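You operate a simulated robot arm through the tools that you are given. There is no shell and no other tool. Be economical: measure what you need, move in short steps, check, and stop when the job is done.

You run a simulated robot arm. Do the job below in one go: nothing can be reset, and whatever is moved stays where it is left.

Task
Put the brass shim with the largest size on its label from the top of the wooden crate on the silver bare cover plate with a red tab.

It is judged by the outcome, as a careful person would: the job done as asked, and still so three seconds after it is handed in. It fails if anything else is knocked over, pushed out of place, dropped, spilled or broken. Lids that push on must go on centred and level and be pressed home; caps that screw on are set level and turned clockwise until they are tight.

Robot
A 7-joint arm with a two-finger parallel gripper, fixed in place. Base frame: the origin is at the foot of the arm, x ahead of it, y to its left, z up; the work surface is at about z = 0. Readings come in cm, rad, newtons and seconds.
With the tool pointing down near the work surface it reaches from about 22 to 58 cm from the base axis. Its first joint turns from -1.152 to 1.152 rad. Payload 2.5 kg.
Tool frame: the origin (TCP) lies between the finger pads and is the grasp point; the fingertips stand 2.3 cm ahead of it; z points along the fingers, y is the line along which they close. The gripper opens to 9.4 cm. The fingers are 3.8 cm wide and 1 cm thick; the gripper's body (5.4 by 9.6 cm) begins 3.9 cm behind the TCP.
Orientation is told as [roll, pitch, yaw] about the base's x, y, z axes, in that order, counted from this pose: with the fingers straight down and closing along the base's y, the tool's x points along the base's -x, its y along +y and its z along -z.

Tools
- The arm moves only by the tool jog_arm. Its argument "plan" is a list of rows, each a list of 2 entries, a list of its own where there are three numbers: the shift along the base's x, y, z in cm, then the turn, a rotation vector about the base's x, y, z in rad. In form: [[[tx, ty, tz], [ax, ay, az]], ...]. A call has 1 to 12 rows; each row shifts and turns the commanded pose from where the row before left it. "hand" is the opening, from 0 (shut) to 1 (fully open), set as the call begins (left out, the last holds). A row lasts 0.2 s, in which the tool goes at most 5 cm and 0.15 rad; a call with a longer step from one row to the next is refused whole, and so is a gripper value outside its range. Where a pose cannot be reached the arm comes as near as it can. A force on the tool above 40 N (or 10 N above the force at the start of the call, whichever is more), or a blocked arm, ends the call early, and 0.2 s more pass. Each finger travels about 10.8 cm/s and halts on what it meets, pressing with about 30 N; the grip force reading is that of the motor and also rises with nothing between the fingers. The clock runs only during rows and for 0.2 s after the last one: add rows that do not move to give the fingers time. It gives the time, the measured TCP pose, the force on the tool (base axes), the opening and the grip force at its end, in the units of the frame above (readings bear some noise), and new pictures: "pictures" is both (left out), scene, wrist or none.
- Cameras (640 x 400 px; columns grow to the right, rows downward): "scene" is fixed at [8.91, -39.02, 55.59]; the picture's right is [0.98, -0.22, 0.00], its down [-0.10, -0.43, -0.90] and it looks along [0.20, 0.87, -0.44] (base axes); focal length 324 px, centre (320, 200). "wrist" rides on the gripper at [8.6, 1.6, -7.5] in the tool frame; the picture's right is [-0.18, 0.98, 0.00], its down [-0.58, -0.11, -0.81] and it looks along [-0.79, -0.15, 0.59] (tool axes); focal length 243 px, centre (320, 200).
- point_at(camera, pixels): for up to 12 pixels [column, row] of the newest picture of that camera ("zoom" is the newest enlarged one), the place [x, y, z] in the base frame of the surface seen there, good to about 0.2 cm. It takes no simulated time.
- zoom(camera, box): a new picture of the part [left, top, right, bottom] of that camera's present view, enlarged. It takes no simulated time.
- job_done(): hands the job in; it is judged then, once.

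Work in short steps. Measure before you move; look again where a grasp or a placing could have gone wrong, and mend it. You have 60 turns and 170 pictures in all, those below and enlarged ones among them. Open the gripper and draw the arm clear of the work before you hand the job in, unless the task says otherwise; then end with one line.

The tools are called as name(argument=value, ...) on one line, values as JSON. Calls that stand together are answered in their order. jog_arm: Moves the arm, as the interface text tells. Its arguments: {"type":"object","properties":{"plan":{"type":"array"},"hand":{"type":"number"},"pictures":{"type":"string","enum":["both","scene","wrist","none"]}},"required":["plan"]} The other tools are called the same way: point_at (camera, pixels) gives the place of the surface under pixels of a picture; zoom (camera, box) takes an enlarged picture of a part of a camera's view; job_done () hands the job in.

At the start:

```text
time_s: 0.0
tool_pos: [24.51, 30.86, 28.98]
orientation: [0.001, 0.0, 0.001]
ft_force: [-0.5, 0.1, 0.3]
grip_width: 9.4
gripper_force: 0.1
```

scene: 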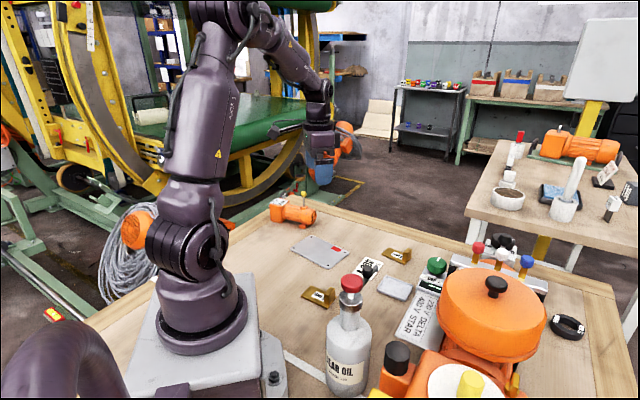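
wrist: 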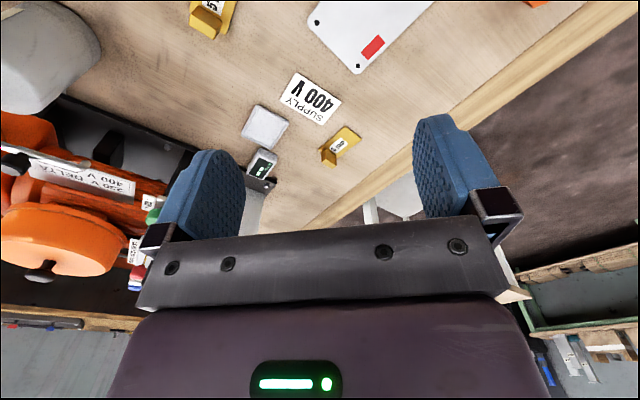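

The scene shows a plate with a red tab near (320,252) and brass shims near (320,295) and (397,255). I zoom in to read the labels.

zoom(camera="scene", box=[260, 220, 460, 345])

zoom(camera="wrist", box=[160, 0, 480, 200])

point_at(camera="scene", pixels=[[320, 252], [337, 248], [320, 295], [397, 255], [366, 270], [394, 288], [436, 264], [360, 225], [295, 252], [345, 255], [322, 268], [314, 236]])

```text
3.20 times, centred on (360, 282) of scene
```

zoom: 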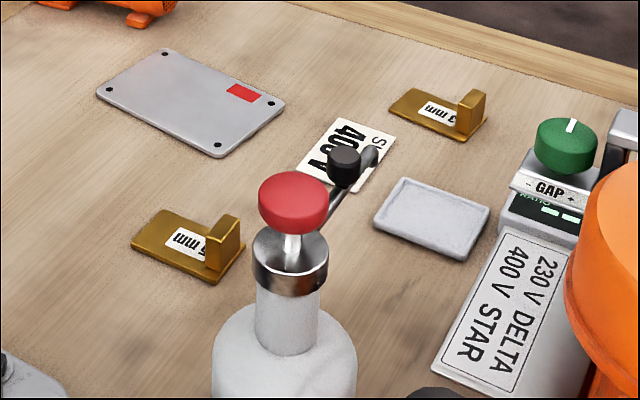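

```text
2.00 times, centred on (320, 100) of wrist
```

zoom: 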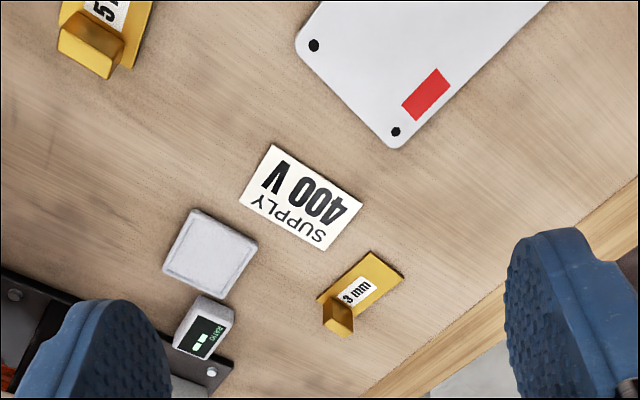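

```text
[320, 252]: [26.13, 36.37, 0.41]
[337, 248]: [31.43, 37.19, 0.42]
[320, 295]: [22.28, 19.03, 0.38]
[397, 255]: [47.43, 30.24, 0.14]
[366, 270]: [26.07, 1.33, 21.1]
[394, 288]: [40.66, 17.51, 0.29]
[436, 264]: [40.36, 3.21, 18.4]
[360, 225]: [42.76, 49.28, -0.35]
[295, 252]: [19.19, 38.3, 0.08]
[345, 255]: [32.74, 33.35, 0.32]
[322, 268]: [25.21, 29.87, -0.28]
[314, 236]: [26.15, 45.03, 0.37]
```

The labels I can see read 3 mm and 5 mm. I still need to find the crate and check for more shims, so I zoom in on the other areas.

zoom(camera="scene", box=[420, 220, 640, 400])

zoom(camera="scene", box=[230, 180, 640, 400])

zoom(camera="wrist", box=[0, 0, 240, 340])

zoom(camera="scene", box=[440, 100, 640, 260])

```text
2.22 times, centred on (530, 310) of scene
```

zoom: 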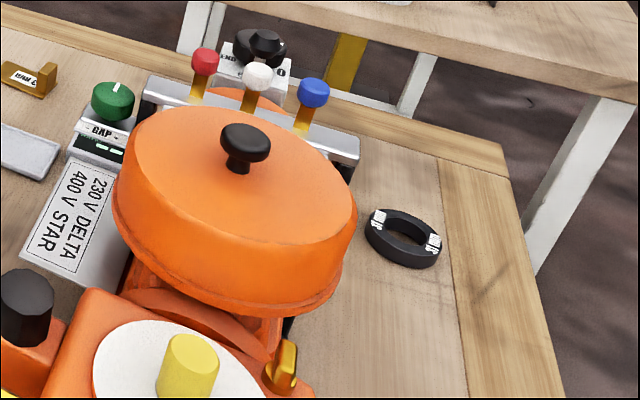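

```text
1.56 times, centred on (435, 290) of scene
```

zoom: 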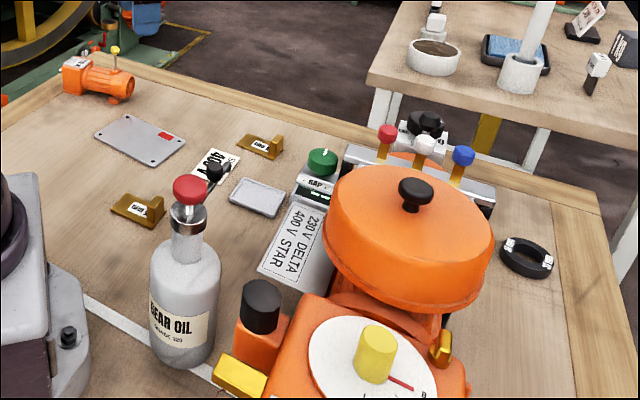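

```text
1.18 times, centred on (120, 170) of wrist
```

zoom: 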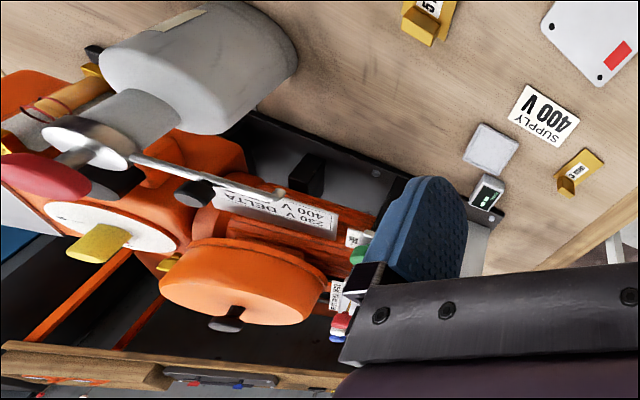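

```text
2.50 times, centred on (540, 180) of scene
```

zoom: 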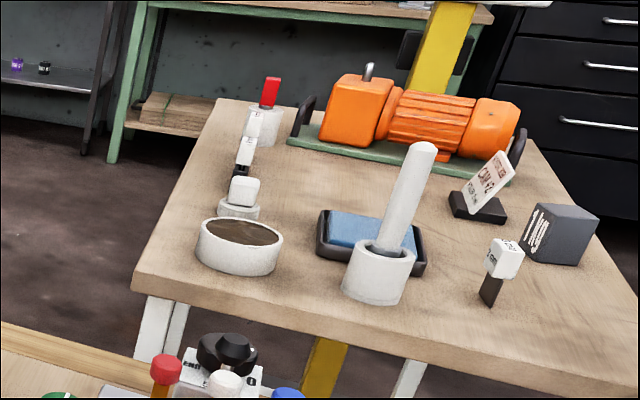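

The surface with the shims looks like the crate's lid, but the machine and the bottle hide part of it. I raise the arm and move it toward y=0 for another look.

jog_arm(plan=[[[0, 0, 4], [0, 0, 0]], [[0, -4, 4], [0, 0, 0]], [[0, -5, 0], [0, 0, 0]], [[0, -5, 0], [0, 0, 0]], [[0, -5, 0], [0, 0, 0]], [[0, -5, 0], [0, 0, 0]]])

```text
refused: row 2 steps farther than a row can; nothing moved
```

Row 2 was over the 5 cm limit, so I retry with smaller steps.

jog_arm(plan=[[[0, 0, 4.5], [0, 0, 0]], [[0, -3, 3], [0, 0, 0]], [[0, -5, 0], [0, 0, 0]], [[0, -5, 0], [0, 0, 0]], [[0, -5, 0], [0, 0, 0]], [[0, -5, 0], [0, 0, 0]], [[0, 0, 0], [0, 0, 0]]])

```text
time_s: 1.6
tool_pos: [24.52, 7.89, 36.61]
orientation: [0.0, 0.0, 0.002]
ft_force: [-0.5, -0.4, -0.7]
grip_width: 9.42
gripper_force: 0.1
```

scene: 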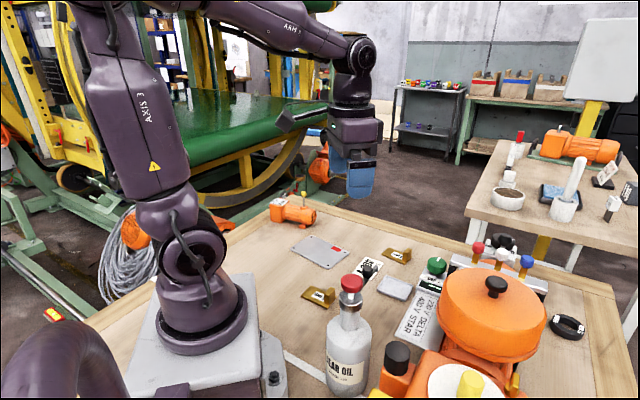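
wrist: 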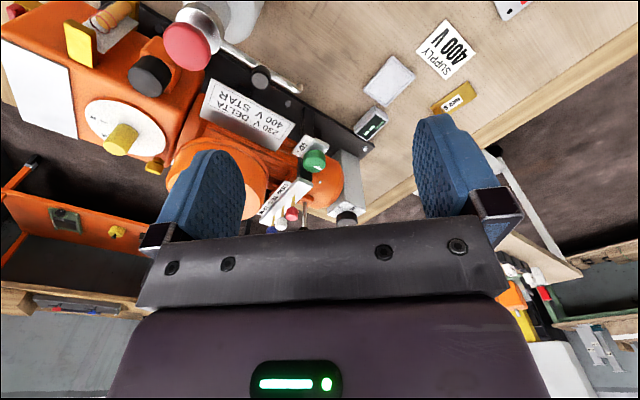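

The region y<0 is still out of view, so I move further that way and turn the wrist camera toward it.

jog_arm(plan=[[[0, -5, 0], [0, 0, -0.14]], [[0, -5, 0], [0, 0, -0.14]], [[0, -4, 0], [0, 0, -0.14]], [[0, 0, 0], [0, 0, -0.14]], [[0, 0, 0], [0, 0, -0.14]], [[0, 0, 0], [0, 0, 0]]], pictures="wrist")

```text
time_s: 3.0
tool_pos: [24.37, -6.25, 36.3]
orientation: [0.001, 0.0, -0.701]
ft_force: [0.5, -0.4, 0.2]
grip_width: 9.4
gripper_force: 0.1
```

wrist: 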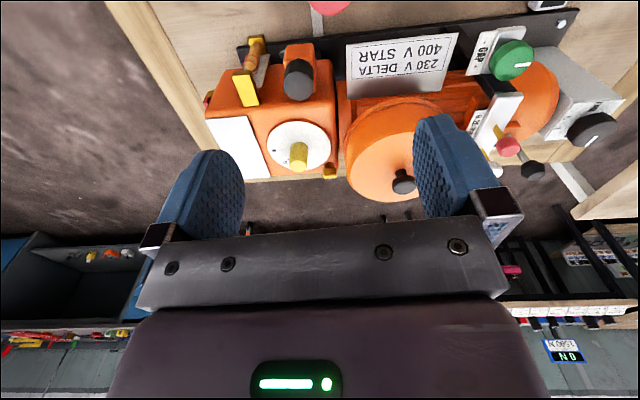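

No other shims turned up, so the shims to compare are the two on the wooden top. I go back toward the 5 mm one, which was at scene (320,295), zoom in on it and measure its shape.

jog_arm(plan=[[[0, 5, 0], [0, 0, 0.14]], [[0, 5, 0], [0, 0, 0.14]], [[0, 5, 0], [0, 0, 0.14]], [[0, 5, 0], [0, 0, 0.14]], [[0, 5, 0], [0, 0, 0.14]], [[0, 0, 0], [0, 0, 0]]])

zoom(camera="scene", box=[290, 270, 350, 316])

zoom(camera="scene", box=[375, 235, 425, 270])

```text
time_s: 4.4
tool_pos: [24.45, 18.77, 36.72]
orientation: [0.0, -0.002, 0.001]
ft_force: [0.7, 0.6, 0.0]
grip_width: 9.42
gripper_force: 0.0
```

scene: 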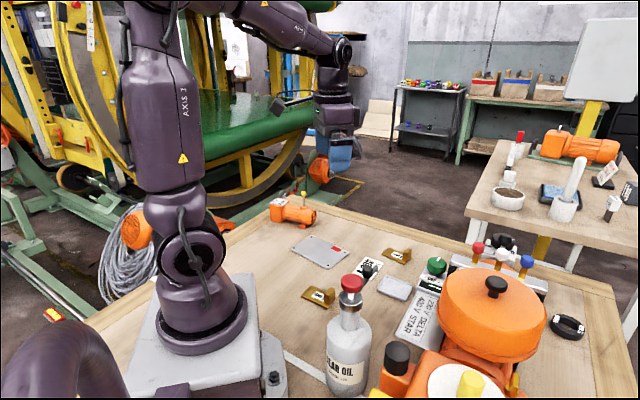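
wrist: 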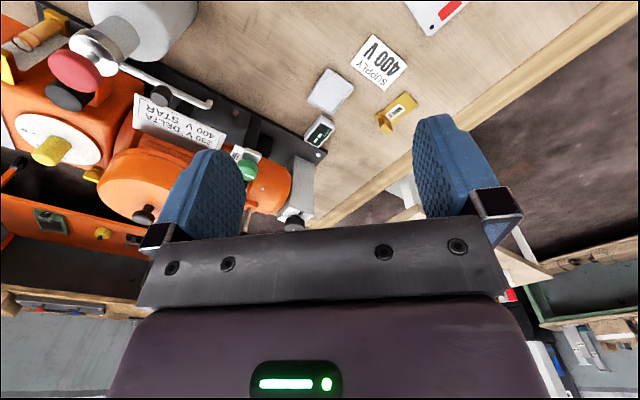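

```text
8.70 times, centred on (320, 293) of scene
```

zoom: 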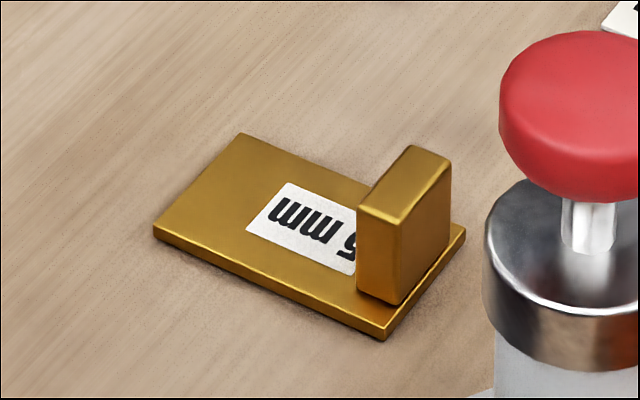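

```text
11.43 times, centred on (400, 252) of scene
```

zoom: 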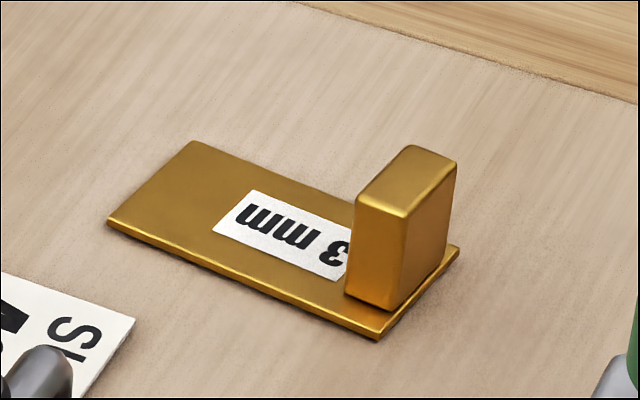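

The two labels read 5 mm and 3 mm, so the 5 mm shim is the one to move. I zoom in on it again to measure its corners.

zoom(camera="scene", box=[290, 270, 350, 316])

point_at(camera="zoom", pixels=[[242, 140], [160, 228], [383, 330], [460, 232], [410, 150], [445, 160], [398, 214], [364, 207], [360, 285], [395, 298], [405, 182], [250, 180]])

point_at(camera="scene", pixels=[[311, 237], [348, 252], [327, 269], [293, 250], [352, 280], [352, 300], [332, 345], [371, 345], [340, 249], [320, 252]])

```text
8.70 times, centred on (320, 293) of scene
```

zoom: 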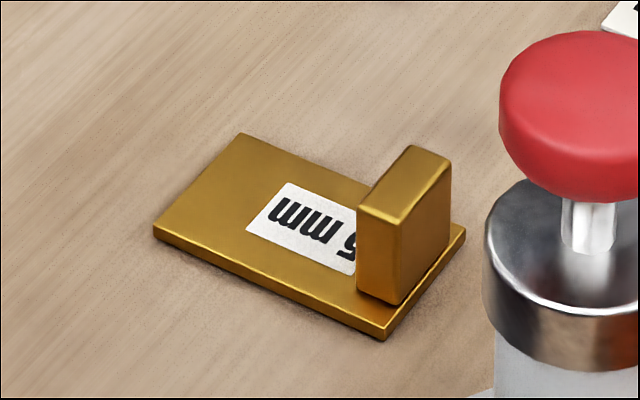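

```text
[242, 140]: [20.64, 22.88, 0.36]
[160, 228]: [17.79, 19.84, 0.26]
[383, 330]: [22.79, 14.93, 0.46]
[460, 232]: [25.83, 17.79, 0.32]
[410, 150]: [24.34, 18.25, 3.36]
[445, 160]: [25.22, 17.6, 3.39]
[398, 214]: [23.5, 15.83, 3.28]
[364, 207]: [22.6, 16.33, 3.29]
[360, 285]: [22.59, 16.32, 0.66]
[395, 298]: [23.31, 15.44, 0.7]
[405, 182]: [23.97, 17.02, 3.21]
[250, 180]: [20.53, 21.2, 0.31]
```

```text
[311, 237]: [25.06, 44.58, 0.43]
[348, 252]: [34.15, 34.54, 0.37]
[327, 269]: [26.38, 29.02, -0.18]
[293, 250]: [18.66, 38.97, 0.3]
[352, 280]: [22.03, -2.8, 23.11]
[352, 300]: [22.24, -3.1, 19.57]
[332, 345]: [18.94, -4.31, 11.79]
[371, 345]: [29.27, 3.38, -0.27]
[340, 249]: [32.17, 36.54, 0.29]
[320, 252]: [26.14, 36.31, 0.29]
```

The 5 mm shim is centred at about (21.75, 18.9). Its upright tab is at about (23.9, 17.0) with its top at z=3.3, and the long axis runs along (0.71,-0.70). I turn the gripper by 0.795 rad so it closes across the tab's thickness, and descend to hover.

jog_arm(plan=[[[-0.1, -0.3, -4], [0, 0, 0.14]], [[-0.1, -0.3, -4], [0, 0, 0.14]], [[-0.1, -0.3, -4], [0, 0, 0.14]], [[-0.1, -0.3, -4], [0, 0, 0.14]], [[-0.1, -0.3, -4], [0, 0, 0.14]], [[-0.05, -0.27, -4], [0, 0, 0.095]], [[0, 0, -3], [0, 0, 0]], [[0, 0, 0], [0, 0, 0]]], hand=0.6)

```text
time_s: 6.2
tool_pos: [23.82, 16.71, 9.53]
orientation: [-0.001, -0.001, 0.795]
ft_force: [0.0, 0.1, -0.8]
grip_width: 5.64
gripper_force: 0.1
```

scene: 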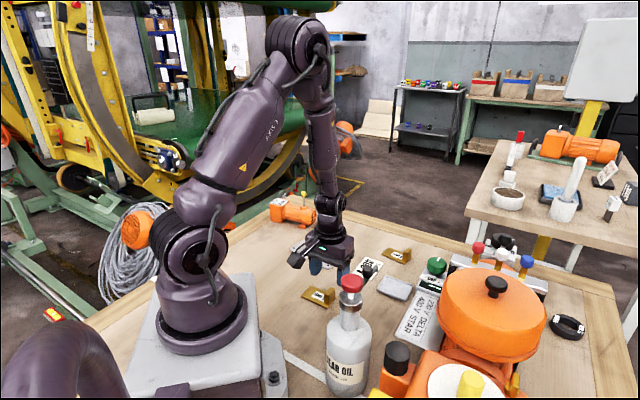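
wrist: 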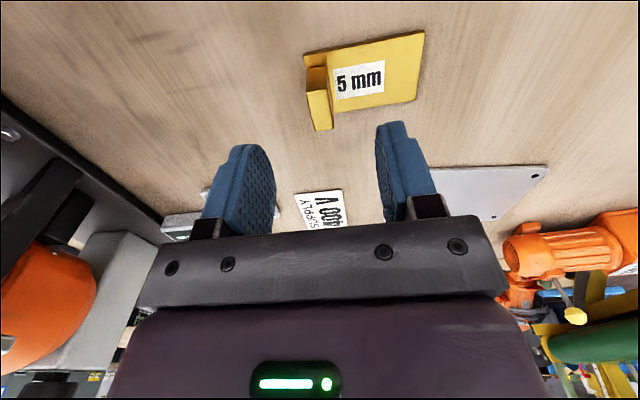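

The wrist view confirms "5 mm" and the tab sits between the fingers. I shift slightly and descend to z≈3.2.

jog_arm(plan=[[[0.08, 0.28, -2], [0, 0, 0]], [[0, 0, -2], [0, 0, 0]], [[0, 0, -1.5], [0, 0, 0]], [[0, 0, -0.8], [0, 0, 0]], [[0, 0, 0], [0, 0, 0]]])

zoom(camera="scene", box=[280, 240, 380, 310])

```text
time_s: 7.4
tool_pos: [23.98, 17.15, 3.35]
orientation: [-0.001, -0.002, 0.794]
ft_force: [1.1, 0.1, 0.2]
grip_width: 5.64
gripper_force: 0.0
```

scene: 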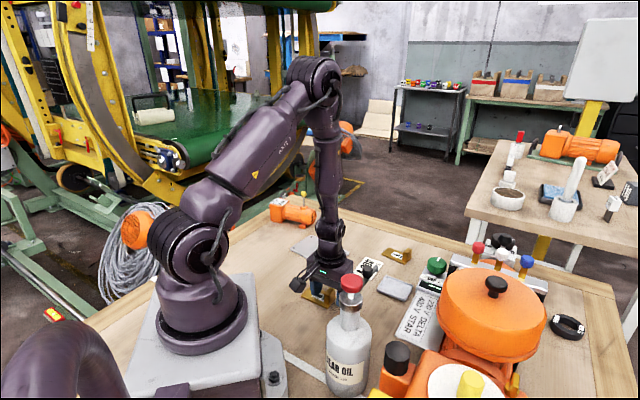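
wrist: 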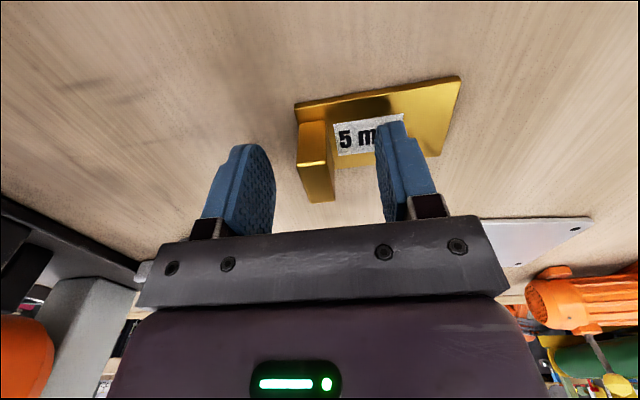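

```text
5.71 times, centred on (330, 275) of scene
```

zoom: 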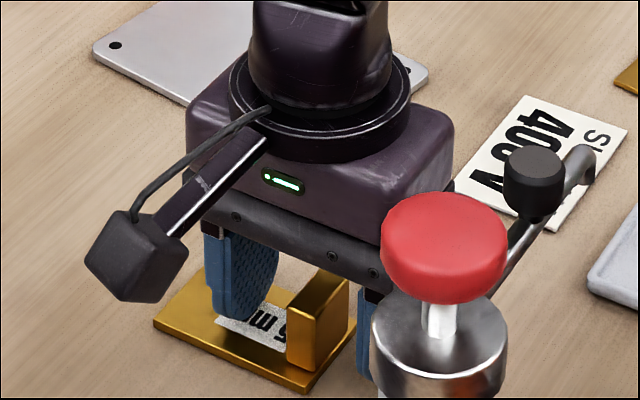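

The tab is between the fingers, and the TCP projects to about (320,181) in the wrist view, which lands on the tab. I close the gripper.

jog_arm(plan=[[[0, 0, 0], [0, 0, 0]], [[0, 0, 0], [0, 0, 0]], [[0, 0, 0], [0, 0, 0]], [[0, 0, 0], [0, 0, 0]]], hand=0, pictures="wrist")

```text
time_s: 8.4
tool_pos: [24.01, 16.99, 3.2]
orientation: [0.0, -0.001, 0.796]
ft_force: [1.0, -0.1, 0.7]
grip_width: 1.38
gripper_force: 29.9
```

wrist: 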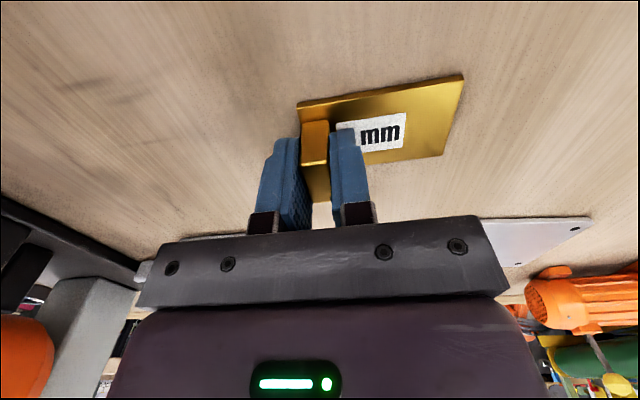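

The gripper holds the tab: width 1.38 cm, grip force 30 N. I lift it.

jog_arm(plan=[[[0, 0, 0.8], [0, 0, 0]], [[0, 0, 1.5], [0, 0, 0]], [[0, 0, 2], [0, 0, 0]], [[0, 0, 2], [0, 0, 0]], [[0, 0, 0], [0, 0, 0]]])

zoom(camera="scene", box=[270, 220, 370, 300])

```text
time_s: 9.6
tool_pos: [23.99, 17.37, 9.57]
orientation: [0.0, -0.001, 0.796]
ft_force: [-0.4, 0.1, -2.8]
grip_width: 1.37
gripper_force: 30.0
```

scene: 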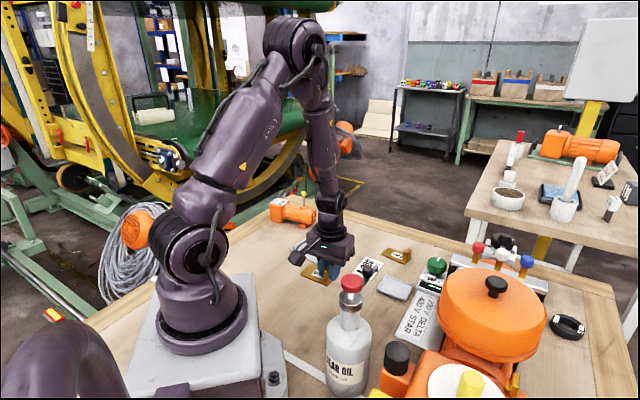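
wrist: 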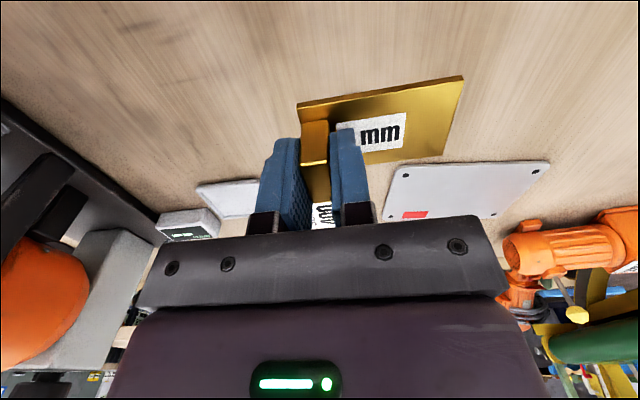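

```text
5.00 times, centred on (320, 260) of scene
```

zoom: 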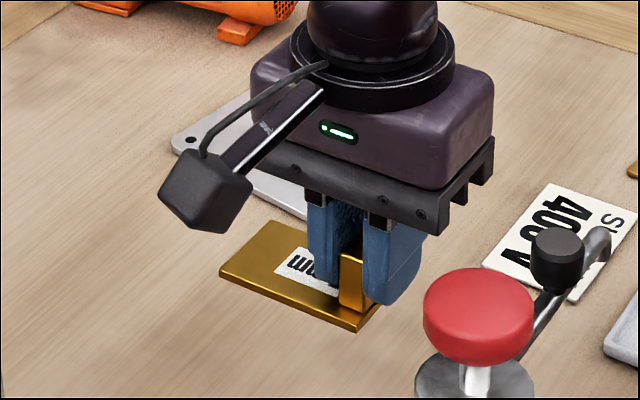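

The shim is held level. I move it over the plate centre, aiming for TCP about (28.3, 34.8).

jog_arm(plan=[[[1, 4, 0], [0, 0, 0]], [[1, 4, 0], [0, 0, 0]], [[1, 4, 0], [0, 0, 0]], [[1, 4, 0], [0, 0, 0]], [[0.3, 1.6, -1.5], [0, 0, 0]], [[0, 0, -1.5], [0, 0, 0]], [[0, 0, 0], [0, 0, 0]]])

zoom(camera="scene", box=[270, 200, 370, 280])

```text
time_s: 11.2
tool_pos: [28.23, 34.82, 6.15]
orientation: [0.0, 0.0, 0.796]
ft_force: [-0.4, 0.0, -1.9]
grip_width: 1.38
gripper_force: 29.7
```

scene: 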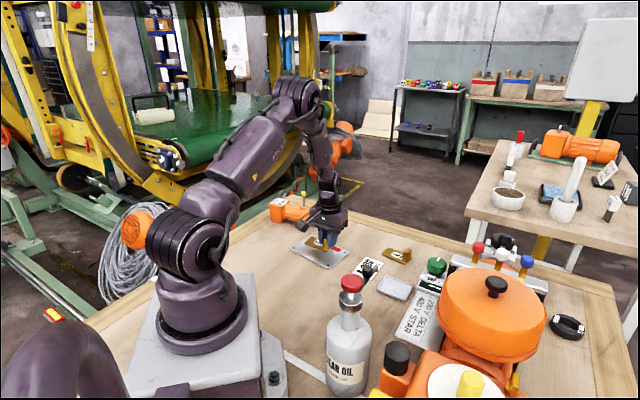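
wrist: 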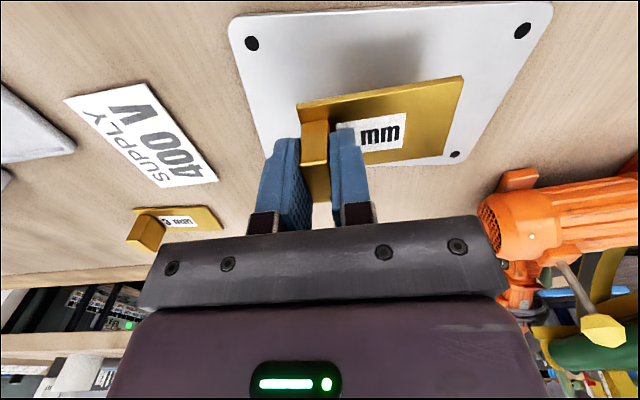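

```text
5.00 times, centred on (320, 240) of scene
```

zoom: 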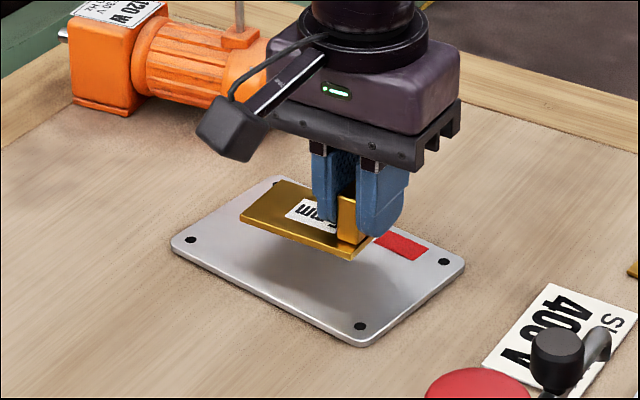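

The shim is over the plate, clear of the red tab, and its underside is about 2.5 cm above the plate. I lower it gently.

jog_arm(plan=[[[0, 0, -1], [0, 0, 0]], [[0, 0, -0.8], [0, 0, 0]], [[0, 0, -0.4], [0, 0, 0]], [[0, 0, -0.1], [0, 0, 0]], [[0, 0, 0], [0, 0, 0]]])

zoom(camera="scene", box=[270, 200, 370, 280])

```text
time_s: 12.4
tool_pos: [28.34, 35.13, 4.15]
orientation: [0.001, 0.0, 0.796]
ft_force: [-0.5, 0.2, -2.0]
grip_width: 1.37
gripper_force: 30.3
```

scene: 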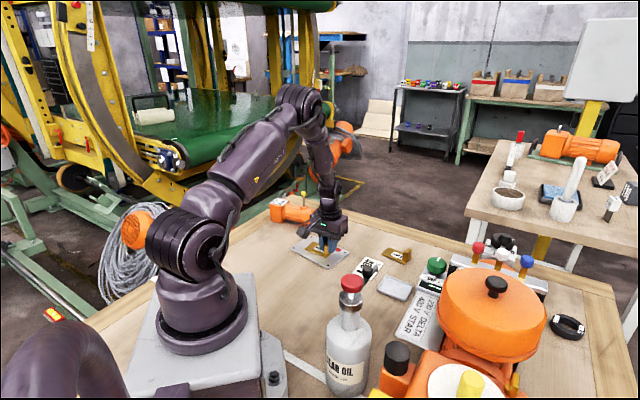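
wrist: 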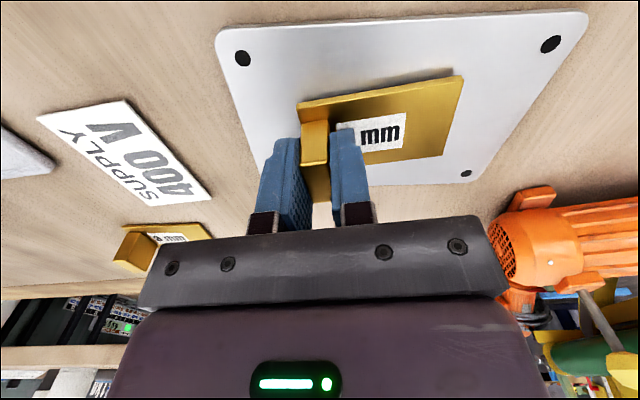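

```text
5.00 times, centred on (320, 240) of scene
```

zoom: 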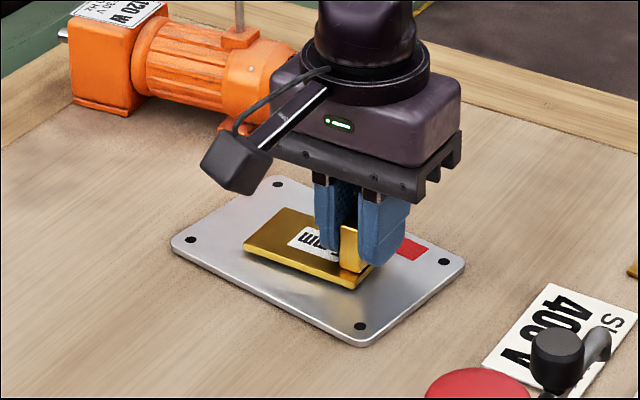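

There's about 0.6 cm left to go, and the shim sits slightly toward the far side. I nudge it toward the plate centre and then lower in small steps until it touches.

jog_arm(plan=[[[0.1, -0.6, 0], [0, 0, 0]], [[0, 0, -0.2], [0, 0, 0]], [[0, 0, -0.2], [0, 0, 0]], [[0, 0, -0.1], [0, 0, 0]], [[0, 0, 0], [0, 0, 0]]])

zoom(camera="scene", box=[290, 225, 355, 275])

```text
time_s: 13.6
tool_pos: [28.34, 34.48, 3.7]
orientation: [0.0, 0.0, 0.796]
ft_force: [-3.3, -6.0, 16.1]
grip_width: 1.36
gripper_force: 29.9
```

scene: 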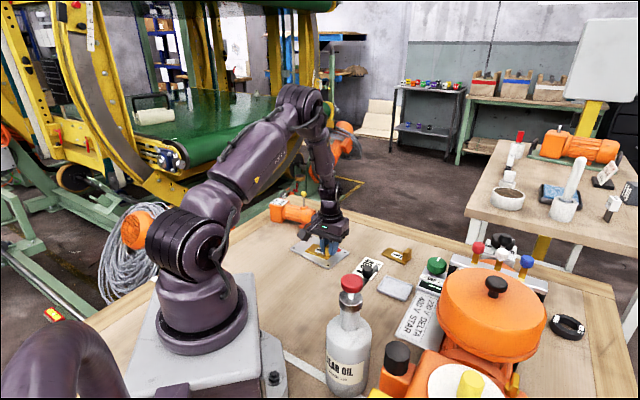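
wrist: 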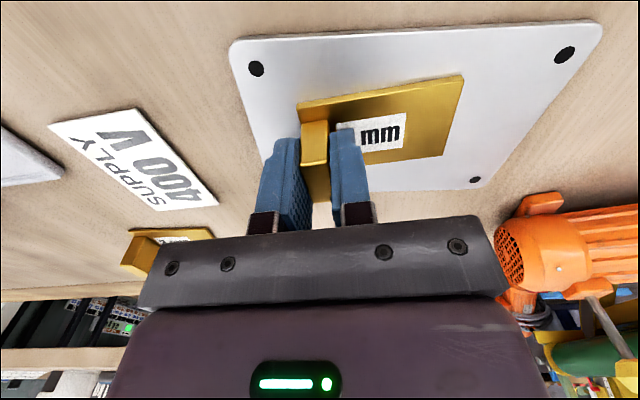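

```text
8.00 times, centred on (322, 250) of scene
```

zoom: 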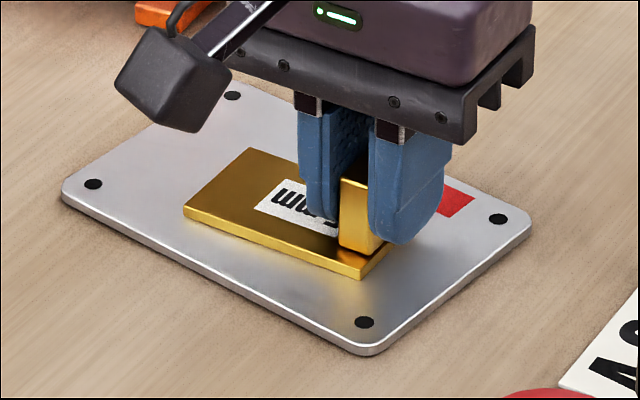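

The shim rests flat on the plate with 16 N of contact. I ease up a touch, then open the gripper.

jog_arm(plan=[[[0, 0, 0.1], [0, 0, 0]], [[0, 0, 0], [0, 0, 0]]], pictures="none")

jog_arm(plan=[[[0, 0, 0], [0, 0, 0]], [[0, 0, 0], [0, 0, 0]], [[0, 0, 0], [0, 0, 0]]], hand=0.5)

```text
time_s: 14.2
tool_pos: [28.48, 34.52, 3.85]
orientation: [0.001, -0.002, 0.796]
ft_force: [0.6, -1.3, 6.0]
grip_width: 1.37
gripper_force: 29.9
```

```text
time_s: 15.0
tool_pos: [28.46, 34.42, 3.74]
orientation: [-0.001, -0.001, 0.796]
ft_force: [-0.1, -0.2, -0.5]
grip_width: 4.7
gripper_force: 0.1
```

scene: 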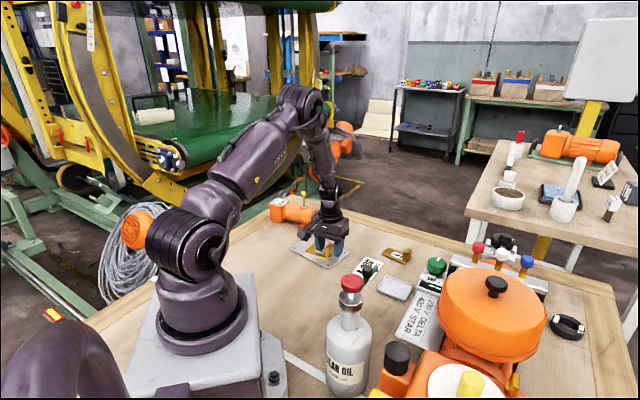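
wrist: 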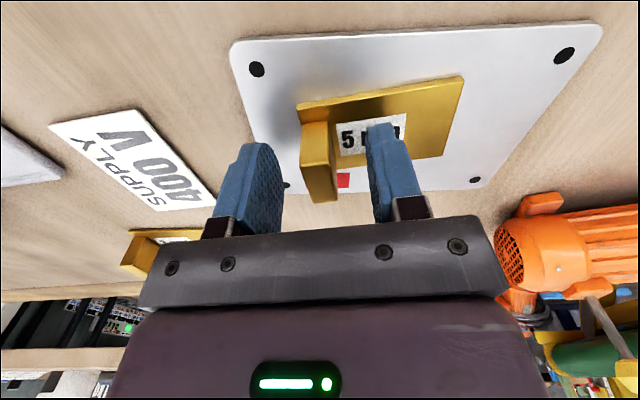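

The shim is released and both fingers are clear of the tab. I raise the arm straight up.

jog_arm(plan=[[[0, 0, 1.5], [0, 0, 0]], [[0, 0, 3], [0, 0, 0]], [[0, 0, 4.5], [0, 0, 0]], [[0, 0, 4.5], [0, 0, 0]], [[0, 0, 4.5], [0, 0, 0]], [[0, 0, 4], [0, 0, 0]], [[0, 0, 0], [0, 0, 0]]])

zoom(camera="scene", box=[270, 215, 420, 310])

```text
time_s: 16.6
tool_pos: [28.62, 34.57, 25.79]
orientation: [0.001, 0.001, 0.796]
ft_force: [0.3, 1.0, -0.4]
grip_width: 4.71
gripper_force: 0.0
```

scene: 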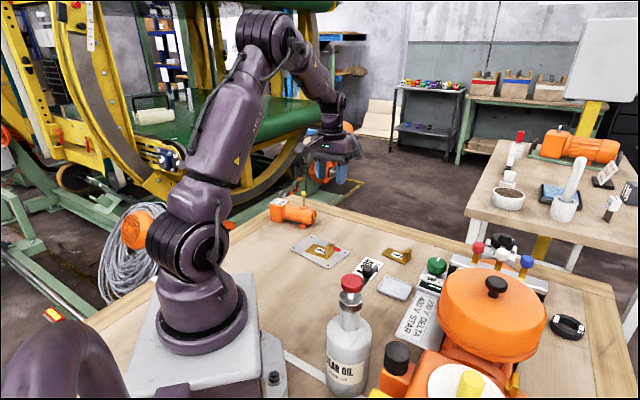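
wrist: 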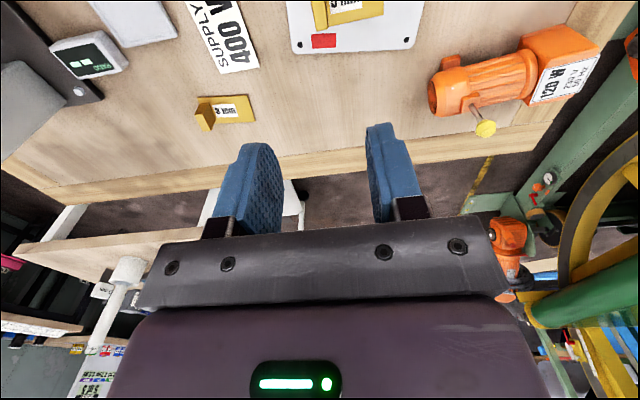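

```text
4.21 times, centred on (345, 262) of scene
```

zoom: 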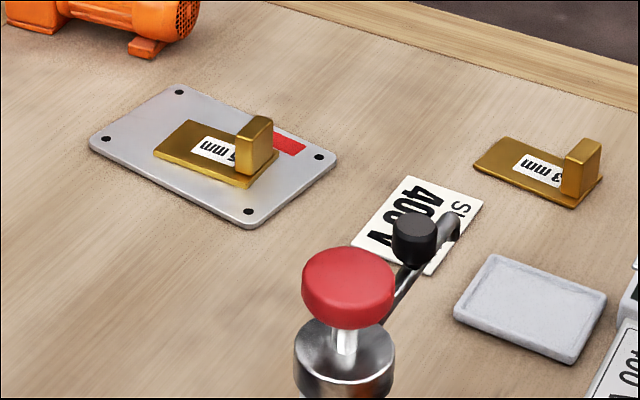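

The 5 mm shim lies flat and within the plate, nothing else has moved, and the arm is clear. I hand the job in.

job_done()

```text
The job is handed in.
```

I put the 5 mm brass shim, the larger of the two I found on the crate (the other is 3 mm), flat on the silver cover plate with the red tab; nothing else was moved.
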